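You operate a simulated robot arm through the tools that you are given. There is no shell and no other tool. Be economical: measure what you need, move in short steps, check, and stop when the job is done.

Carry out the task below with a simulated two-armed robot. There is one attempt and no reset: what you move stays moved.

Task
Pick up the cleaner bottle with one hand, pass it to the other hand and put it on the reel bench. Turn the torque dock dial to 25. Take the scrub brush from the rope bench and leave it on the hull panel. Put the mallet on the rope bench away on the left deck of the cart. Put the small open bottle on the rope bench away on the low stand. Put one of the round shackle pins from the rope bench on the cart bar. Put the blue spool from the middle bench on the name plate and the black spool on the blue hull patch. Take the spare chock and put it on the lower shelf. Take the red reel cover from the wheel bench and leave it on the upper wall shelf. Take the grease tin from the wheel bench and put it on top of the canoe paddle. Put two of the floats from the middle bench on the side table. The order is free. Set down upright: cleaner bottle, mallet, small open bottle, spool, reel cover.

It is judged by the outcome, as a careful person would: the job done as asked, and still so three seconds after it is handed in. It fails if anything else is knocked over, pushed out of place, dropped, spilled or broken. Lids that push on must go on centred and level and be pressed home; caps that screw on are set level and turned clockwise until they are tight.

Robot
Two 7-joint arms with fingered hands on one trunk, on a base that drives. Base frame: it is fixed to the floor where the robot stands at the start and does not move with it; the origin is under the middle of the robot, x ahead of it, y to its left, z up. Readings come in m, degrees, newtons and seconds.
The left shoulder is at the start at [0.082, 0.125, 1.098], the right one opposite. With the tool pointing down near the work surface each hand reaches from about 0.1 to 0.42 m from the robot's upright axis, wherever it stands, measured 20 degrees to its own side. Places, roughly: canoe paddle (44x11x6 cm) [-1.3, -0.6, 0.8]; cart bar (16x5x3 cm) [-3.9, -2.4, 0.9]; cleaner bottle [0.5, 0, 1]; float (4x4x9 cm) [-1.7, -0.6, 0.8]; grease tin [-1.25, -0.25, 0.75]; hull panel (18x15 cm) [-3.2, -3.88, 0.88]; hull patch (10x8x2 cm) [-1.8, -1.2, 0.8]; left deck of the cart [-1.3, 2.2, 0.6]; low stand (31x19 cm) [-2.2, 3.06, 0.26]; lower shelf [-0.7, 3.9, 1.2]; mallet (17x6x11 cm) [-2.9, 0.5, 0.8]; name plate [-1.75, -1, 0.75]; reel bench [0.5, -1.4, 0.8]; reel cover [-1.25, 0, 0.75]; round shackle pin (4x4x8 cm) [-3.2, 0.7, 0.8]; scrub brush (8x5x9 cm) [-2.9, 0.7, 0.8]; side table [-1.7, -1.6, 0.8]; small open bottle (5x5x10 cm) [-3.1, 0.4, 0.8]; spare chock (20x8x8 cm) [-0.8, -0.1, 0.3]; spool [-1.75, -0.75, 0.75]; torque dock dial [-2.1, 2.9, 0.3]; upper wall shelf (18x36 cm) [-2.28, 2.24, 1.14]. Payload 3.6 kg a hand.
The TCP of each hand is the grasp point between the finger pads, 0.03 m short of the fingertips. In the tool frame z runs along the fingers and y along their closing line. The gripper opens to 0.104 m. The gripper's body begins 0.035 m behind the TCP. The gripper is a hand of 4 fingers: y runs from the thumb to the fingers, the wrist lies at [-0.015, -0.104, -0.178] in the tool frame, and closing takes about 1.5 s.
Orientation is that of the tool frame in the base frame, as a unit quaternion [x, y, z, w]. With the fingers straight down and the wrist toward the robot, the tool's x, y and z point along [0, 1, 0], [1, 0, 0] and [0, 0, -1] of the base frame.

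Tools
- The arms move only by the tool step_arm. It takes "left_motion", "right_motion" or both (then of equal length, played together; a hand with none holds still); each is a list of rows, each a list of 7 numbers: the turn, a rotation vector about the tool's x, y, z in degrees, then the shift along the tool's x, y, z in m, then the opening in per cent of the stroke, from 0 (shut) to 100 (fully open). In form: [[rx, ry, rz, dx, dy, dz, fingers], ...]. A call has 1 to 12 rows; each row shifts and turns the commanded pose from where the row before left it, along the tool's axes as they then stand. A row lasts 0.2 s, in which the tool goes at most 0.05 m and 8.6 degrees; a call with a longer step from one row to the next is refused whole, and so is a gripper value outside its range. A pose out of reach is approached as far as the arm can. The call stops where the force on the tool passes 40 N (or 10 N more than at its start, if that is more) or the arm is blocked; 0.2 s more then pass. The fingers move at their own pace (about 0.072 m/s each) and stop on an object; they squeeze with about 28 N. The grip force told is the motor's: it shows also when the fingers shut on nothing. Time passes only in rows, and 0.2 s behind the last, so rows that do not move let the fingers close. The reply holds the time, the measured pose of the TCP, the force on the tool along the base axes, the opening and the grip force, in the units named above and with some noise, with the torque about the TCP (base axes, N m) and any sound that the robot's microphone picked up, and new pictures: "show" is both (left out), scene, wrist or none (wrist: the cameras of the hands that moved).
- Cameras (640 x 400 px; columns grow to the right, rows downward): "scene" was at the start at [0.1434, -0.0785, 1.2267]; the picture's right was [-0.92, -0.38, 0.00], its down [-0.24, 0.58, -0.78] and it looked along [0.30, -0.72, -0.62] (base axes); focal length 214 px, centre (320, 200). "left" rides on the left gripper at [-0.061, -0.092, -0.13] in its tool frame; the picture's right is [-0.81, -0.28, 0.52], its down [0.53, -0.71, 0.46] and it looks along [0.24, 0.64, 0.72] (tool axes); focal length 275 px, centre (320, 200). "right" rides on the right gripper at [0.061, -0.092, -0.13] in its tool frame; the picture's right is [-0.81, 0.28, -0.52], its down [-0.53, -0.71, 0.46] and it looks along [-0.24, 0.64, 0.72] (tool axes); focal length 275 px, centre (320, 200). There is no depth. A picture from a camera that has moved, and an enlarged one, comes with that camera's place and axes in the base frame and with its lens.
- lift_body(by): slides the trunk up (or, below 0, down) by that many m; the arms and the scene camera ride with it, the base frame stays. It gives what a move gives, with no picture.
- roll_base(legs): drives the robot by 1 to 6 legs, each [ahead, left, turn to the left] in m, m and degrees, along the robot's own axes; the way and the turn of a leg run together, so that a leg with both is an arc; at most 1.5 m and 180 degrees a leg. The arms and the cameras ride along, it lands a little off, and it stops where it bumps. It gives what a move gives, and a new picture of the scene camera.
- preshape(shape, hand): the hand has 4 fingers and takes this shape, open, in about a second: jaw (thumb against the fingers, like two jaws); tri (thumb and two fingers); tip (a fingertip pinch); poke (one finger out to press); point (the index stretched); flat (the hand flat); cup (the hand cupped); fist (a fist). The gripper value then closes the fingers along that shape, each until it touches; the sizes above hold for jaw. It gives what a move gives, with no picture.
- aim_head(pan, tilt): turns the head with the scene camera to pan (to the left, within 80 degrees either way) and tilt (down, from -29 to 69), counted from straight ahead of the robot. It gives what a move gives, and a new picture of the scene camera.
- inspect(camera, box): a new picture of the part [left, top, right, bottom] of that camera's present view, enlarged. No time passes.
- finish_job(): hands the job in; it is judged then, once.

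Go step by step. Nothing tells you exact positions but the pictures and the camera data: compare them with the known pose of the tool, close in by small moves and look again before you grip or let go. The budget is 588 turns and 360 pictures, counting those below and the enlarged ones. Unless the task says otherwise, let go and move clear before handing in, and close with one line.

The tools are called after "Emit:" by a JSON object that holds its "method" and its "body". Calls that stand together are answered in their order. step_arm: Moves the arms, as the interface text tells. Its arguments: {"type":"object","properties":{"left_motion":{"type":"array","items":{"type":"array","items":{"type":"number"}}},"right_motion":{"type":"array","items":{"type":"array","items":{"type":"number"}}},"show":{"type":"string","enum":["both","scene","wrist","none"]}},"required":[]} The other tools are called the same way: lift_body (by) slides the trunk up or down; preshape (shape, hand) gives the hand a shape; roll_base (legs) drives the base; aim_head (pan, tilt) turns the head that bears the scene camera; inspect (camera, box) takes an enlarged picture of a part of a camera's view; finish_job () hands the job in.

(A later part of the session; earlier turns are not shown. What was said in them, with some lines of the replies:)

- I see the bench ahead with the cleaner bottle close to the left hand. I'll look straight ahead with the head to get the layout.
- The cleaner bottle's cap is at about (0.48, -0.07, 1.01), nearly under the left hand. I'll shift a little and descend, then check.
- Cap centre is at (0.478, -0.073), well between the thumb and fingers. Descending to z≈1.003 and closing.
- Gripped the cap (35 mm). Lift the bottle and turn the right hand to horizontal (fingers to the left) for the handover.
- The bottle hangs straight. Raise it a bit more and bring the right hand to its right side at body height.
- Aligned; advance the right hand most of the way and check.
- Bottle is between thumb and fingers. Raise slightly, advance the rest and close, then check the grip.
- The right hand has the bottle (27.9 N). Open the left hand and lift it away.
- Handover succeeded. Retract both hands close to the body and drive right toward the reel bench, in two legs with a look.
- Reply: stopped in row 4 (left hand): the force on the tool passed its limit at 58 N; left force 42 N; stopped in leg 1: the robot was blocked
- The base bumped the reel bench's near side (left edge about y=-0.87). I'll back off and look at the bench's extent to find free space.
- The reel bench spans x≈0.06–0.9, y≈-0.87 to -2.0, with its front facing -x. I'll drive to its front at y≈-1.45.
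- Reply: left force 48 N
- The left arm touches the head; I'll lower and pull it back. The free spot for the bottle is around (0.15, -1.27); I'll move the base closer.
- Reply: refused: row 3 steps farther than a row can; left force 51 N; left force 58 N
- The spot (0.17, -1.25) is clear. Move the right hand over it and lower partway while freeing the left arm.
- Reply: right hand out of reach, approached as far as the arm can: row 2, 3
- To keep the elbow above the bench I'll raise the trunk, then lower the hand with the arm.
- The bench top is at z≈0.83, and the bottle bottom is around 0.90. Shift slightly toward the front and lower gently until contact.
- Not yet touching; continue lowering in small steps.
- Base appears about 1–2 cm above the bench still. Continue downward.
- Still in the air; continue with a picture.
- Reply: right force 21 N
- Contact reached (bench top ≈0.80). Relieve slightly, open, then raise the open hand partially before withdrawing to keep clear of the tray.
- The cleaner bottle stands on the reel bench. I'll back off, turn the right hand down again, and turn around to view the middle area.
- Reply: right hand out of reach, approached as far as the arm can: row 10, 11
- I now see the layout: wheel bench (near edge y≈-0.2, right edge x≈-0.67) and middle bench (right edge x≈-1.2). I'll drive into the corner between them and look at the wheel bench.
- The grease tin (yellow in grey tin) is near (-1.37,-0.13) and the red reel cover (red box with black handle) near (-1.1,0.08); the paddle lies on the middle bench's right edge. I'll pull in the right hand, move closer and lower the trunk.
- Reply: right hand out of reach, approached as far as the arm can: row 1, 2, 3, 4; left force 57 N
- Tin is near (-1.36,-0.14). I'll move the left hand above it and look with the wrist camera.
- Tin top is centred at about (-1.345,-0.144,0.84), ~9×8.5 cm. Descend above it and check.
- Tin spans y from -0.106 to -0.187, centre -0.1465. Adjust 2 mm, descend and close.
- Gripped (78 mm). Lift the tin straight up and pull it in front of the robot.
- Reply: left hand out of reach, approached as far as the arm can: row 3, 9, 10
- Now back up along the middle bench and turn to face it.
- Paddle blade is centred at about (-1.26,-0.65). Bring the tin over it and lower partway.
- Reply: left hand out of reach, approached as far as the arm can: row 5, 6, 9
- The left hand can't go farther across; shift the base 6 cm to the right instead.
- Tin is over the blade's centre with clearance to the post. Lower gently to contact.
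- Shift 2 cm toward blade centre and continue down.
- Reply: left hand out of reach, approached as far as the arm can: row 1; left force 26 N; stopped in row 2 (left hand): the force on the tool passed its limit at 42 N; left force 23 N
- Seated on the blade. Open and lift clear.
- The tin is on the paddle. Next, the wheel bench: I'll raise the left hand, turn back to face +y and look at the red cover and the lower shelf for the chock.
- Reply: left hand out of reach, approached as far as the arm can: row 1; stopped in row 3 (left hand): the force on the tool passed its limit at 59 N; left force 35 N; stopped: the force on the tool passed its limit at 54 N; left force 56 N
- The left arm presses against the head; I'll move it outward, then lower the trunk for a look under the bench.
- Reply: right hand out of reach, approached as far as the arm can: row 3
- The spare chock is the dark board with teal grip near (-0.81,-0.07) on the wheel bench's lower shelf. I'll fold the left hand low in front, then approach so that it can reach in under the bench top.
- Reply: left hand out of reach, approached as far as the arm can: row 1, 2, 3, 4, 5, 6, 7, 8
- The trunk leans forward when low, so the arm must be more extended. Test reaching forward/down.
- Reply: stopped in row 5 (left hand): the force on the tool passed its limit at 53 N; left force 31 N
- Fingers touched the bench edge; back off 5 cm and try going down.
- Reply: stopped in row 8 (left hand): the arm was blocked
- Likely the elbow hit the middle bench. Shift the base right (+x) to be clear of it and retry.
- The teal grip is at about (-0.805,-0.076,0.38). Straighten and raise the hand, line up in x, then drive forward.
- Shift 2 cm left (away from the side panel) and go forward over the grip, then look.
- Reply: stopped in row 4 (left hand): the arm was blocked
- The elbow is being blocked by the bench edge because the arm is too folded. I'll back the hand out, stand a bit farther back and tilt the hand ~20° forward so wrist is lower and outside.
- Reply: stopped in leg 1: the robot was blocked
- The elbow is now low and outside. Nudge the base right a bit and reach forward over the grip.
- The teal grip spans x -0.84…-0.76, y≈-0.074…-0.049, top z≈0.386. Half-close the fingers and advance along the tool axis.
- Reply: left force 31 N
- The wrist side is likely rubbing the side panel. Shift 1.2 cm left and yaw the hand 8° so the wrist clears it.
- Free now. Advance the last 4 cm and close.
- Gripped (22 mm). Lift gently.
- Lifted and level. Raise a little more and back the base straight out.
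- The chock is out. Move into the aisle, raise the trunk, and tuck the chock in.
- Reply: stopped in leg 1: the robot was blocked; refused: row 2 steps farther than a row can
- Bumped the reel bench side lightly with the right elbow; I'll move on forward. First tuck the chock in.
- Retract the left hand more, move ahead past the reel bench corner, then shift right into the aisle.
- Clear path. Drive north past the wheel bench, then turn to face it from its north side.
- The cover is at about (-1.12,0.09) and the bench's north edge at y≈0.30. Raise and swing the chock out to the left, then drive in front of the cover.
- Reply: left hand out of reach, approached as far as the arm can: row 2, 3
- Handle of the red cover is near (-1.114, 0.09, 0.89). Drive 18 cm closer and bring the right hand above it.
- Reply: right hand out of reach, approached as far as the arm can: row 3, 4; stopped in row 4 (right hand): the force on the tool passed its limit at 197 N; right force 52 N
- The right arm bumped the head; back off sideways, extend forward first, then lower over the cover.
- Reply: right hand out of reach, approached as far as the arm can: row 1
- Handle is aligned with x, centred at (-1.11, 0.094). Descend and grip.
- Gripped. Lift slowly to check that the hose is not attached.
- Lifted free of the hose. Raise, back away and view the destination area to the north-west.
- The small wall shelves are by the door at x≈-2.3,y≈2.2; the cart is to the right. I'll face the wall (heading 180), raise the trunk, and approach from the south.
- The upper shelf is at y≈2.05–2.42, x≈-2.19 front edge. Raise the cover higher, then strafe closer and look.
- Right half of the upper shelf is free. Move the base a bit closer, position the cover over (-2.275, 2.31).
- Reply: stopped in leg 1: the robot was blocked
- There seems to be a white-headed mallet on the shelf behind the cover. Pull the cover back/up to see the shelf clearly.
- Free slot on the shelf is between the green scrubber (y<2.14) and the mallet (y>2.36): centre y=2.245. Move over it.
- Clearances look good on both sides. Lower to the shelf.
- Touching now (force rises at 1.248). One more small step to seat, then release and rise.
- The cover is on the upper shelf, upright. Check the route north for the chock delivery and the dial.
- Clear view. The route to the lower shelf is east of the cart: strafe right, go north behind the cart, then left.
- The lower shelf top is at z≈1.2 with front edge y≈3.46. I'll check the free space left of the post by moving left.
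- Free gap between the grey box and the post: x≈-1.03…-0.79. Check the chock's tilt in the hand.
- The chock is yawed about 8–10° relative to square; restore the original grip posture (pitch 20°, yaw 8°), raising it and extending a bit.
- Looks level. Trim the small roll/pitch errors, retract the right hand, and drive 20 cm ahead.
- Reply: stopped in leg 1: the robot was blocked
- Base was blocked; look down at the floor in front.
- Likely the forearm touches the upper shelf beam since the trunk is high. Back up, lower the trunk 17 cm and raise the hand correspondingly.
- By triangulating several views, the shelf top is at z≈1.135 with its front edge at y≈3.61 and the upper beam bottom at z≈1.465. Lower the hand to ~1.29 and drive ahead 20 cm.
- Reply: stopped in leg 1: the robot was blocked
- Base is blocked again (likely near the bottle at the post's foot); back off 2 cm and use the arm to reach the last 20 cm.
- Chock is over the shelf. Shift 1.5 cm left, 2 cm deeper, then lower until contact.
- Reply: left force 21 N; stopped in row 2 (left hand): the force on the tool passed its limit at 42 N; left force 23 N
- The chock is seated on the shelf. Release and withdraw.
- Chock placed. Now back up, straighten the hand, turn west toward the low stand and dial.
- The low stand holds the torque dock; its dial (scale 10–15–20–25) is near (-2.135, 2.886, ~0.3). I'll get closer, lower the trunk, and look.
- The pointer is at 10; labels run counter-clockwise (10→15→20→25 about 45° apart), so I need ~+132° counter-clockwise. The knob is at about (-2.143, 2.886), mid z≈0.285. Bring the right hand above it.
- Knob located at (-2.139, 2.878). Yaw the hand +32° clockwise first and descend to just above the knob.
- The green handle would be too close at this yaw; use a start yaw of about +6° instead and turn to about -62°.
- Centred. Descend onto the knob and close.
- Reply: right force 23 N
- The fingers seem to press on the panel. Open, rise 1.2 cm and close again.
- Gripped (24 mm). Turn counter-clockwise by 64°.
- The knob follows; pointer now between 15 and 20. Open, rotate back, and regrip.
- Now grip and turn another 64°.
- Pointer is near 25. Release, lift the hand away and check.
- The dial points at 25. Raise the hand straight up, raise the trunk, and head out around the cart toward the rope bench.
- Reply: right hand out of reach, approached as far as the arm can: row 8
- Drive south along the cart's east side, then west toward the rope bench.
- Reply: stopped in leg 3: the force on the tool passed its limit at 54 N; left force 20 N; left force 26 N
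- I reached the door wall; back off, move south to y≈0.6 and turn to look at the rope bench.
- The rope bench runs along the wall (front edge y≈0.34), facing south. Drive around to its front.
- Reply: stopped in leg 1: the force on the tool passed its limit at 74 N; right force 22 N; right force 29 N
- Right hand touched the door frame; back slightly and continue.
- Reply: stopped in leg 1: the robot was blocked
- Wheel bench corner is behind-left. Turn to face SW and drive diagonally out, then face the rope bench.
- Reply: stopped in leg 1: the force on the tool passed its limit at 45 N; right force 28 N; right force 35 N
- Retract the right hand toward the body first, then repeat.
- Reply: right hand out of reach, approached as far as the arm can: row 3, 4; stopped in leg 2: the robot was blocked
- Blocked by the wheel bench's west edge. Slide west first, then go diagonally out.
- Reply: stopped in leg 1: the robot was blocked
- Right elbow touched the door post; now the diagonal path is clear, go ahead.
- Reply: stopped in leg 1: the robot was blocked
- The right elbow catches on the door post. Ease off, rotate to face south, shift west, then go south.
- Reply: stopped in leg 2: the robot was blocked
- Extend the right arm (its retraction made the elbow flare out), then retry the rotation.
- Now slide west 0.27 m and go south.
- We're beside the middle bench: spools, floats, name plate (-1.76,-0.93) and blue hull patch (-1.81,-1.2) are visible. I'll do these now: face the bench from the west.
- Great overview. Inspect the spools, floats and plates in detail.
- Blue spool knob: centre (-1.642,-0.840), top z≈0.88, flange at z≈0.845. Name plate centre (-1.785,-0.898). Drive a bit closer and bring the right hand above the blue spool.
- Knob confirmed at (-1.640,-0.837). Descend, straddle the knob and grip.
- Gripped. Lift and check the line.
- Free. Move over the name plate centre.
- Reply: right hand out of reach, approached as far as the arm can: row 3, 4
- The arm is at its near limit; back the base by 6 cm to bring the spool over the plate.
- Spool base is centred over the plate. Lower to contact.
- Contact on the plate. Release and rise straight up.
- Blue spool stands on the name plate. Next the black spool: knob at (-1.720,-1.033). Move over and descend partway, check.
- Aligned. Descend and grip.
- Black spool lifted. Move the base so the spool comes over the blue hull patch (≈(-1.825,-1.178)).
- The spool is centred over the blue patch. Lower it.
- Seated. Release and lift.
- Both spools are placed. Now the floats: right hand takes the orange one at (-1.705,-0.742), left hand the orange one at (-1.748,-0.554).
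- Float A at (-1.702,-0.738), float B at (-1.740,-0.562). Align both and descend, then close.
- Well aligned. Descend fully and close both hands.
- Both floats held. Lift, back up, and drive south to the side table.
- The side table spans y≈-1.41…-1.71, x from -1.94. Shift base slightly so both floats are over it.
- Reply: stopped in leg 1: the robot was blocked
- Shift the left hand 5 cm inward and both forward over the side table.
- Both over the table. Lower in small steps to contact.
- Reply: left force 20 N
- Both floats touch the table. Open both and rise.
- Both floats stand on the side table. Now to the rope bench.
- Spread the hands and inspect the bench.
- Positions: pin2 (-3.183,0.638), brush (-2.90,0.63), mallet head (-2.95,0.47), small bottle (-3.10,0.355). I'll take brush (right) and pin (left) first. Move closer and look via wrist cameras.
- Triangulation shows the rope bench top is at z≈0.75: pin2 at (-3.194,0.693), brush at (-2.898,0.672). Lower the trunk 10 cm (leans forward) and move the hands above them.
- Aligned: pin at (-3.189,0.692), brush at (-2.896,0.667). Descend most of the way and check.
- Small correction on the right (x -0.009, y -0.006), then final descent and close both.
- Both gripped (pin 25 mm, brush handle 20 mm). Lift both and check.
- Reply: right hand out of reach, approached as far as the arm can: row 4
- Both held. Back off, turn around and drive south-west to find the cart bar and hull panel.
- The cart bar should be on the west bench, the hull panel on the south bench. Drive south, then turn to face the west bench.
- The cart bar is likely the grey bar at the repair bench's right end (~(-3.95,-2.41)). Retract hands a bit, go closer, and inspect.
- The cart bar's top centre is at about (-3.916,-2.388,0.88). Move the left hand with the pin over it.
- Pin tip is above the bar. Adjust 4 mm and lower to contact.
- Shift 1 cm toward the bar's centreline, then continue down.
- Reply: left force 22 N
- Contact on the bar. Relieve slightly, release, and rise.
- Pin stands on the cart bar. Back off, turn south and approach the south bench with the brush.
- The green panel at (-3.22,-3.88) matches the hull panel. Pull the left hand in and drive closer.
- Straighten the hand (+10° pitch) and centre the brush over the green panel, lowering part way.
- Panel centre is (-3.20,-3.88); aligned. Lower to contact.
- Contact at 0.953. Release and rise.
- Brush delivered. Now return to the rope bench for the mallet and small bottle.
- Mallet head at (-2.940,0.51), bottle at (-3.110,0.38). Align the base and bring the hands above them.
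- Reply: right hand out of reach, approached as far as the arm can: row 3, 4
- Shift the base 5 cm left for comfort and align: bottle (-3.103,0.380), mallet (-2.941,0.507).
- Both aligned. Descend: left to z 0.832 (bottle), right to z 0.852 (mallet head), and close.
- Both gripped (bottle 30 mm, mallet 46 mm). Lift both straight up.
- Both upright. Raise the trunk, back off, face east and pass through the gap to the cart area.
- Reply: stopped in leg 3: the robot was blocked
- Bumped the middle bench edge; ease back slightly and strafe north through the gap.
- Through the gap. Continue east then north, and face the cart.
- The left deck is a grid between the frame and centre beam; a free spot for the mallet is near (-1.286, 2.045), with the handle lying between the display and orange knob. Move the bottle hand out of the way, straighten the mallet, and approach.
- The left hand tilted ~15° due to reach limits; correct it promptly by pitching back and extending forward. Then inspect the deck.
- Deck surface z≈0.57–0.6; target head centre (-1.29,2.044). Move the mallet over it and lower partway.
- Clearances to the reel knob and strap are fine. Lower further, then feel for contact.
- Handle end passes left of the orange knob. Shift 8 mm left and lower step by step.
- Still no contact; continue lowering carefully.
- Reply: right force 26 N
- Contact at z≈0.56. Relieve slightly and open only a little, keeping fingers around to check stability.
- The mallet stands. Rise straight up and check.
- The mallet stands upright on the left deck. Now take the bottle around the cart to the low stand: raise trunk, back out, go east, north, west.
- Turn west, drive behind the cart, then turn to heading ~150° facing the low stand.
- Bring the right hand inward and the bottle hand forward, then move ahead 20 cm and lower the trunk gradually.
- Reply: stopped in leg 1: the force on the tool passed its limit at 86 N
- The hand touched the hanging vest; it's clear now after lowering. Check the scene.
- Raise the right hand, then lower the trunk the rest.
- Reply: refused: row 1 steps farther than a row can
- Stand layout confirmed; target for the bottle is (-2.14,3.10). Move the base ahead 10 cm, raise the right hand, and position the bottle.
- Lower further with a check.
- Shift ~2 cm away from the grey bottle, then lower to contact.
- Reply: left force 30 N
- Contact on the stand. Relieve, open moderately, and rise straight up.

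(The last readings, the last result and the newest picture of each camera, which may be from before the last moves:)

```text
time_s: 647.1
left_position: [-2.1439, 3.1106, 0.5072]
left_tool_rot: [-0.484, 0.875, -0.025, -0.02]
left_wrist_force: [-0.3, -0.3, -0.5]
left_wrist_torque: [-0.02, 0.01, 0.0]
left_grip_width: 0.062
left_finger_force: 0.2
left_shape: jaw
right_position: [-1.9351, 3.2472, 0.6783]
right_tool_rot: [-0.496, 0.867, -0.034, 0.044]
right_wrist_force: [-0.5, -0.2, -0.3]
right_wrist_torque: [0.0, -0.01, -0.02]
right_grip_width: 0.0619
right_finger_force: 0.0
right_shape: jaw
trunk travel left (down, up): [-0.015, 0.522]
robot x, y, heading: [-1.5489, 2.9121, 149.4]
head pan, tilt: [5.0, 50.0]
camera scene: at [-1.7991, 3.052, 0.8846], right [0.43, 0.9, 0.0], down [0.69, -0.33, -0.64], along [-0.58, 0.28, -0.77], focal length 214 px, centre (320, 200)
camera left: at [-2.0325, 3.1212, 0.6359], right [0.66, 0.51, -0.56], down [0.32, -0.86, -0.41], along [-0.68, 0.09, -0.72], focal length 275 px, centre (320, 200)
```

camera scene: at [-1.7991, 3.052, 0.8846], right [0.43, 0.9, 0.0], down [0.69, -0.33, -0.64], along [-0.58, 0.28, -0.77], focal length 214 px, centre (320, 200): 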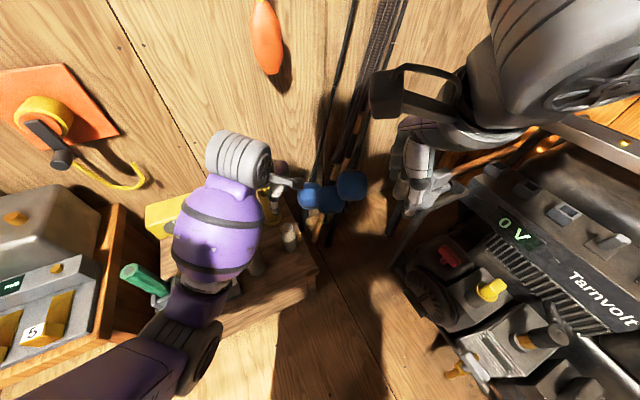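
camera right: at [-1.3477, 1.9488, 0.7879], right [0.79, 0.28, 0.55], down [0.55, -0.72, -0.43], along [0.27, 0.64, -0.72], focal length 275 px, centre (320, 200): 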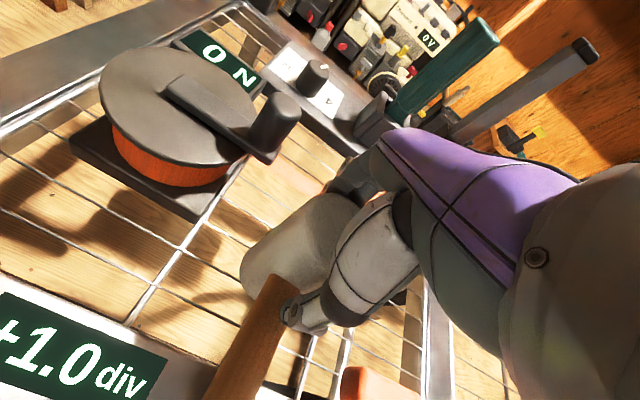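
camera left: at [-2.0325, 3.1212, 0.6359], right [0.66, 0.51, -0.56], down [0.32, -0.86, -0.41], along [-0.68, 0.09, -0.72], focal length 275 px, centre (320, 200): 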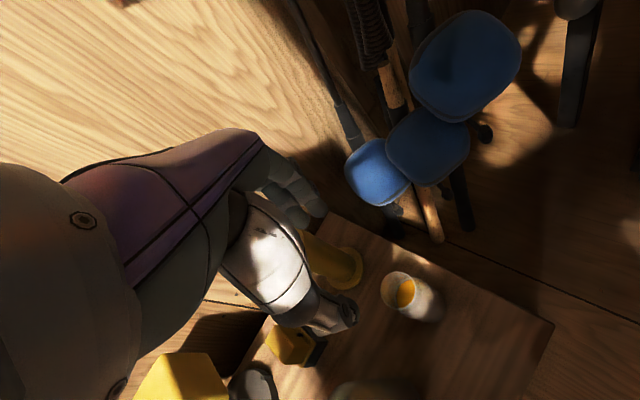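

The small bottle stands on the low stand. Raise the hand further, back off and verify this area (dial included).

Emit:
{"method": "step_arm", "body": {"left_motion": [[0, 0, 0, 0, 0, -0.04, 60], [0, 0, 0, 0, 0, -0.04, 60], [0, 0, 0, 0, 0, -0.04, 60], [0, 0, 0, 0, -0.02, -0.04, 60]], "show": "none"}}

Emit:
{"method": "roll_base", "body": {"legs": [[-0.15, 0, 0]]}}

Emit:
{"method": "lift_body", "body": {"by": 0.15}}

Emit:
{"method": "aim_head", "body": {"pan": 20, "tilt": 45}}

```text
time_s: 648.1
left_position: [-2.1518, 3.1221, 0.6394]
left_tool_rot: [-0.483, 0.875, -0.025, -0.02]
left_wrist_force: [-0.4, 0.4, 0.6]
left_wrist_torque: [0.0, 0.0, 0.03]
left_grip_width: 0.062
left_finger_force: 0.0
left_shape: jaw
left hand out of reach, approached as far as the arm can: row 4
right_position: [-1.9362, 3.2458, 0.6788]
right_tool_rot: [-0.495, 0.867, -0.033, 0.043]
right_wrist_force: [-0.3, 0.7, -0.6]
right_wrist_torque: [0.0, 0.0, -0.02]
right_grip_width: 0.0624
right_finger_force: 0.0
right_shape: jaw
trunk travel left (down, up): [-0.015, 0.522]
robot x, y, heading: [-1.5514, 2.9144, 149.7]
head pan, tilt: [5.0, 50.0]
```

```text
time_s: 649.4
left_position: [-2.0239, 3.0479, 0.6381]
left_tool_rot: [-0.484, 0.875, -0.022, -0.021]
left_wrist_force: [0.4, 0.3, 0.2]
left_wrist_torque: [0.02, 0.02, 0.02]
left_grip_width: 0.0621
left_finger_force: 0.1
left_shape: jaw
right_position: [-1.8077, 3.1716, 0.6784]
right_tool_rot: [-0.496, 0.867, -0.033, 0.043]
right_wrist_force: [0.7, 0.2, 0.3]
right_wrist_torque: [-0.02, 0.0, 0.01]
right_grip_width: 0.0625
right_finger_force: 0.0
right_shape: jaw
trunk travel left (down, up): [-0.015, 0.522]
robot x, y, heading: [-1.4238, 2.8372, 149.3]
head pan, tilt: [5.0, 50.0]
camera scene: at [-1.671, 2.9765, 0.8846], right [0.43, 0.9, 0.0], down [0.69, -0.33, -0.64], along [-0.58, 0.28, -0.77], focal length 214 px, centre (320, 200)
```

scene: 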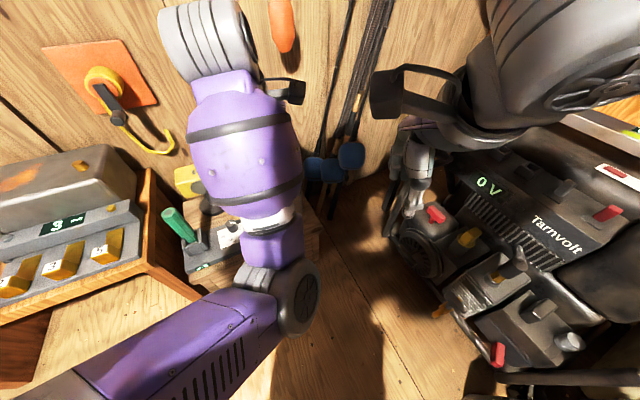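

```text
time_s: 651.2
left_position: [-2.0239, 3.0473, 0.7879]
left_tool_rot: [-0.483, 0.875, -0.023, -0.019]
left_wrist_force: [0.6, -1.0, -0.7]
left_wrist_torque: [0.0, 0.01, 0.0]
left_grip_width: 0.0624
left_finger_force: 0.0
left_shape: jaw
right_position: [-1.8068, 3.1714, 0.8273]
right_tool_rot: [-0.496, 0.867, -0.034, 0.044]
right_wrist_force: [-0.1, -0.1, -0.3]
right_wrist_torque: [0.01, 0.01, 0.02]
right_grip_width: 0.0623
right_finger_force: 0.0
right_shape: jaw
trunk travel left (down, up): [-0.165, 0.372]
robot x, y, heading: [-1.4256, 2.8427, 149.6]
head pan, tilt: [5.0, 50.0]
```

```text
time_s: 652.0
left_position: [-2.0244, 3.0477, 0.7895]
left_tool_rot: [-0.484, 0.875, -0.023, -0.021]
left_wrist_force: [0.2, -0.2, -0.1]
left_wrist_torque: [-0.01, -0.01, -0.02]
left_grip_width: 0.0624
left_finger_force: 0.1
left_shape: jaw
right_position: [-1.8073, 3.1711, 0.8285]
right_tool_rot: [-0.495, 0.867, -0.034, 0.043]
right_wrist_force: [1.0, 0.2, -0.5]
right_wrist_torque: [-0.03, 0.01, 0.01]
right_grip_width: 0.0623
right_finger_force: 0.1
right_shape: jaw
trunk travel left (down, up): [-0.165, 0.372]
robot x, y, heading: [-1.4249, 2.8354, 149.4]
head pan, tilt: [20.0, 45.0]
camera scene: at [-1.6401, 2.9339, 1.0464], right [0.18, 0.98, 0.0], down [0.7, -0.13, -0.71], along [-0.69, 0.13, -0.71], focal length 214 px, centre (320, 200)
```

scene: 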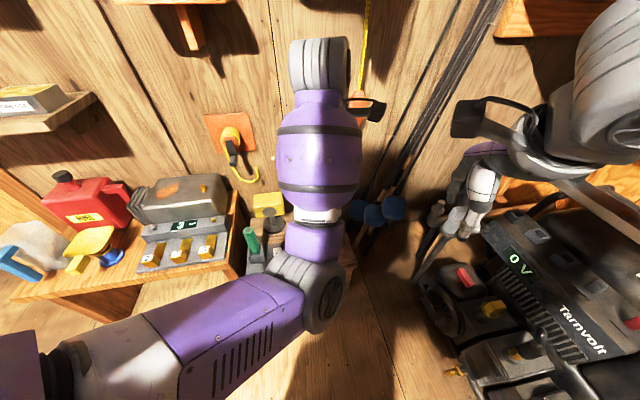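

Emit:
{"method": "lift_body", "body": {"by": 0.2}}

Emit:
{"method": "roll_base", "body": {"legs": [[-0.25, 0, 0], [0, 0, -30]]}}

Emit:
{"method": "aim_head", "body": {"pan": 60, "tilt": 40}}

```text
time_s: 654.1
left_position: [-2.0237, 3.0475, 0.9881]
left_tool_rot: [-0.484, 0.874, -0.024, -0.021]
left_wrist_force: [0.0, 0.0, 0.1]
left_wrist_torque: [0.0, 0.0, 0.01]
left_grip_width: 0.0621
left_finger_force: 0.0
left_shape: jaw
right_position: [-1.808, 3.1728, 1.0282]
right_tool_rot: [-0.496, 0.867, -0.035, 0.042]
right_wrist_force: [-0.7, 0.0, -0.3]
right_wrist_torque: [-0.01, -0.05, 0.0]
right_grip_width: 0.0621
right_finger_force: 0.0
right_shape: jaw
trunk travel left (down, up): [-0.365, 0.172]
robot x, y, heading: [-1.4251, 2.8388, 149.5]
head pan, tilt: [20.0, 45.0]
```

```text
time_s: 657.4
left_position: [-1.6254, 3.1975, 0.9892]
left_tool_rot: [-0.238, 0.971, -0.017, -0.027]
left_wrist_force: [0.5, 0.6, 0.1]
left_wrist_torque: [0.01, 0.0, -0.01]
left_grip_width: 0.0619
left_finger_force: 0.1
left_shape: jaw
right_position: [-1.3755, 3.1945, 1.0289]
right_tool_rot: [-0.253, 0.966, -0.044, 0.032]
right_wrist_force: [-0.9, 0.3, 0.7]
right_wrist_torque: [0.01, -0.01, 0.0]
right_grip_width: 0.0622
right_finger_force: 0.1
right_shape: jaw
trunk travel left (down, up): [-0.365, 0.172]
robot x, y, heading: [-1.2123, 2.7156, 119.2]
head pan, tilt: [20.0, 45.0]
camera scene: at [-1.3254, 2.8581, 1.2517], right [0.65, 0.76, 0.0], down [0.54, -0.46, -0.71], along [-0.54, 0.46, -0.71], focal length 214 px, centre (320, 200)
```

scene: 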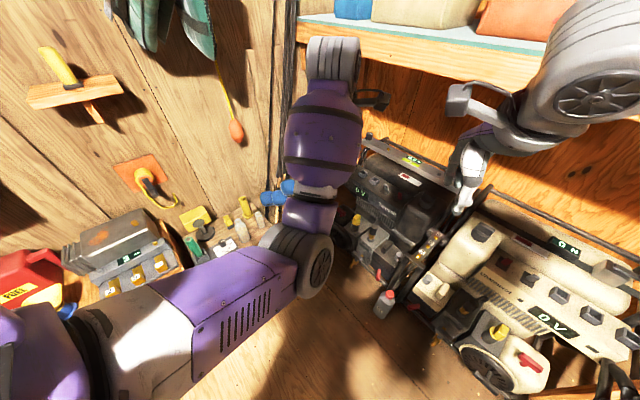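

```text
time_s: 658.5
left_position: [-1.626, 3.1973, 0.9882]
left_tool_rot: [-0.238, 0.971, -0.017, -0.027]
left_wrist_force: [0.4, 0.2, -0.3]
left_wrist_torque: [0.03, -0.01, -0.05]
left_grip_width: 0.062
left_finger_force: 0.1
left_shape: jaw
right_position: [-1.3753, 3.1948, 1.0282]
right_tool_rot: [-0.253, 0.966, -0.044, 0.032]
right_wrist_force: [0.0, 0.1, -0.1]
right_wrist_torque: [0.0, 0.02, 0.0]
right_grip_width: 0.0622
right_finger_force: 0.0
right_shape: jaw
trunk travel left (down, up): [-0.365, 0.172]
robot x, y, heading: [-1.2121, 2.7132, 119.3]
head pan, tilt: [60.0, 40.0]
camera scene: at [-1.3489, 2.8062, 1.2589], right [0.01, 1.0, 0.0], down [0.64, -0.01, -0.77], along [-0.77, 0.01, -0.64], focal length 214 px, centre (320, 200)
```

scene: 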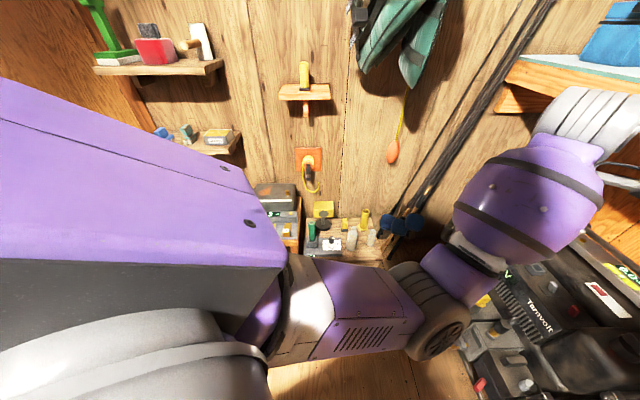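

Emit:
{"method": "inspect", "body": {"camera": "scene", "box": [290, 190, 390, 260]}}

```text
5.71 times, centred on (340, 225) of scene
camera zoom: at [-1.3489, 2.8062, 1.2589], right [0.01, 1.0, 0.0], down [0.64, -0.01, -0.77], along [-0.77, 0.01, -0.64], focal length 1226 px, centre (206, 57)
```

zoom: 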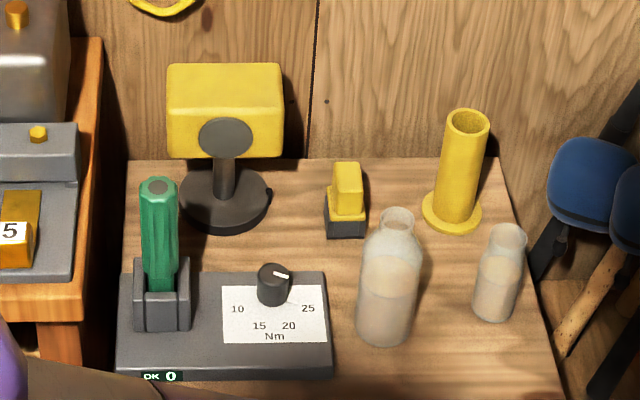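

The bottle stands on the low stand and the dial reads 25. Quick check of the mallet on the cart before handing in.

Emit:
{"method": "roll_base", "body": {"legs": [[0.0, 0, 85]]}}

Emit:
{"method": "aim_head", "body": {"pan": 55, "tilt": 45}}

```text
time_s: 662.5
left_position: [-1.7246, 2.3361, 0.9883]
left_tool_rot: [0.836, -0.548, 0.03, 0.008]
left_wrist_force: [0.1, -0.6, -0.1]
left_wrist_torque: [0.0, 0.03, -0.02]
left_grip_width: 0.0621
left_finger_force: 0.0
left_shape: jaw
right_position: [-1.7039, 2.5853, 1.0278]
right_tool_rot: [0.843, -0.535, 0.011, -0.053]
right_wrist_force: [-0.5, -0.5, -0.1]
right_wrist_torque: [0.02, -0.01, 0.02]
right_grip_width: 0.0623
right_finger_force: 0.0
right_shape: jaw
trunk travel left (down, up): [-0.365, 0.172]
robot x, y, heading: [-1.2162, 2.7143, -154.9]
head pan, tilt: [60.0, 40.0]
camera scene: at [-1.3148, 2.5852, 1.2589], right [-1.0, 0.09, 0.0], down [0.06, 0.64, -0.77], along [-0.07, -0.76, -0.64], focal length 214 px, centre (320, 200)
```

scene: 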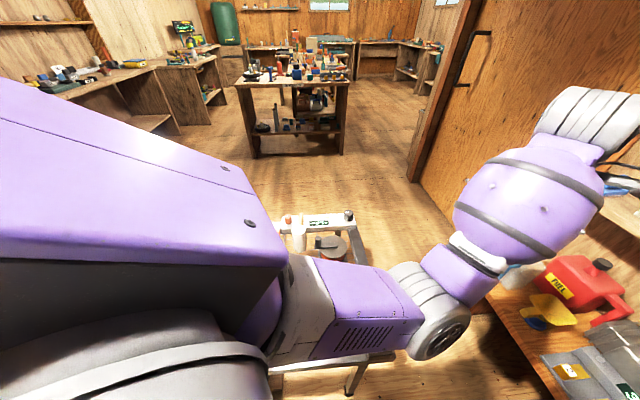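

```text
time_s: 663.2
left_position: [-1.7249, 2.3362, 0.9887]
left_tool_rot: [0.836, -0.549, 0.031, 0.007]
left_wrist_force: [-1.4, 0.5, 0.5]
left_wrist_torque: [-0.02, -0.01, -0.02]
left_grip_width: 0.0621
left_finger_force: 0.1
left_shape: jaw
right_position: [-1.7057, 2.5843, 1.0269]
right_tool_rot: [0.842, -0.536, 0.01, -0.053]
right_wrist_force: [-0.2, 0.2, 0.4]
right_wrist_torque: [0.03, -0.02, -0.05]
right_grip_width: 0.062
right_finger_force: 0.2
right_shape: jaw
trunk travel left (down, up): [-0.365, 0.172]
robot x, y, heading: [-1.213, 2.7133, -155.1]
head pan, tilt: [55.0, 45.0]
camera scene: at [-1.3215, 2.5899, 1.2517], right [-0.98, 0.17, 0.0], down [0.12, 0.7, -0.71], along [-0.12, -0.7, -0.71], focal length 214 px, centre (320, 200)
```

scene: 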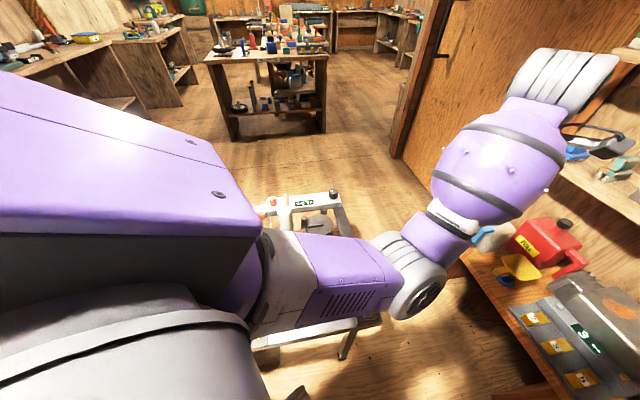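

Emit:
{"method": "inspect", "body": {"camera": "scene", "box": [240, 180, 360, 255]}}

```text
5.33 times, centred on (300, 218) of scene
camera zoom: at [-1.3215, 2.5899, 1.2517], right [-0.98, 0.17, 0.0], down [0.12, 0.7, -0.71], along [-0.12, -0.7, -0.71], focal length 1144 px, centre (427, 107)
```

zoom: 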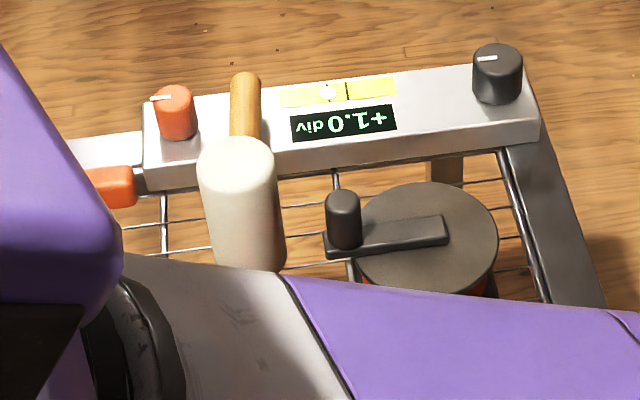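

The mallet stands upright on the left deck and my hands are clear of everything, so I'm handing in.

Emit:
{"method": "finish_job", "body": {}}

```text
The job is handed in.
```

I finished every part of the task and handed it in. I last saw each item where you asked for it, and the ones that had to be upright were standing. Along the way I bumped a few fixed things with the base or arms: benches, the door and its frame, and the hanging life vest. I saw nothing fall or shift, but I didn't check every bump up close.
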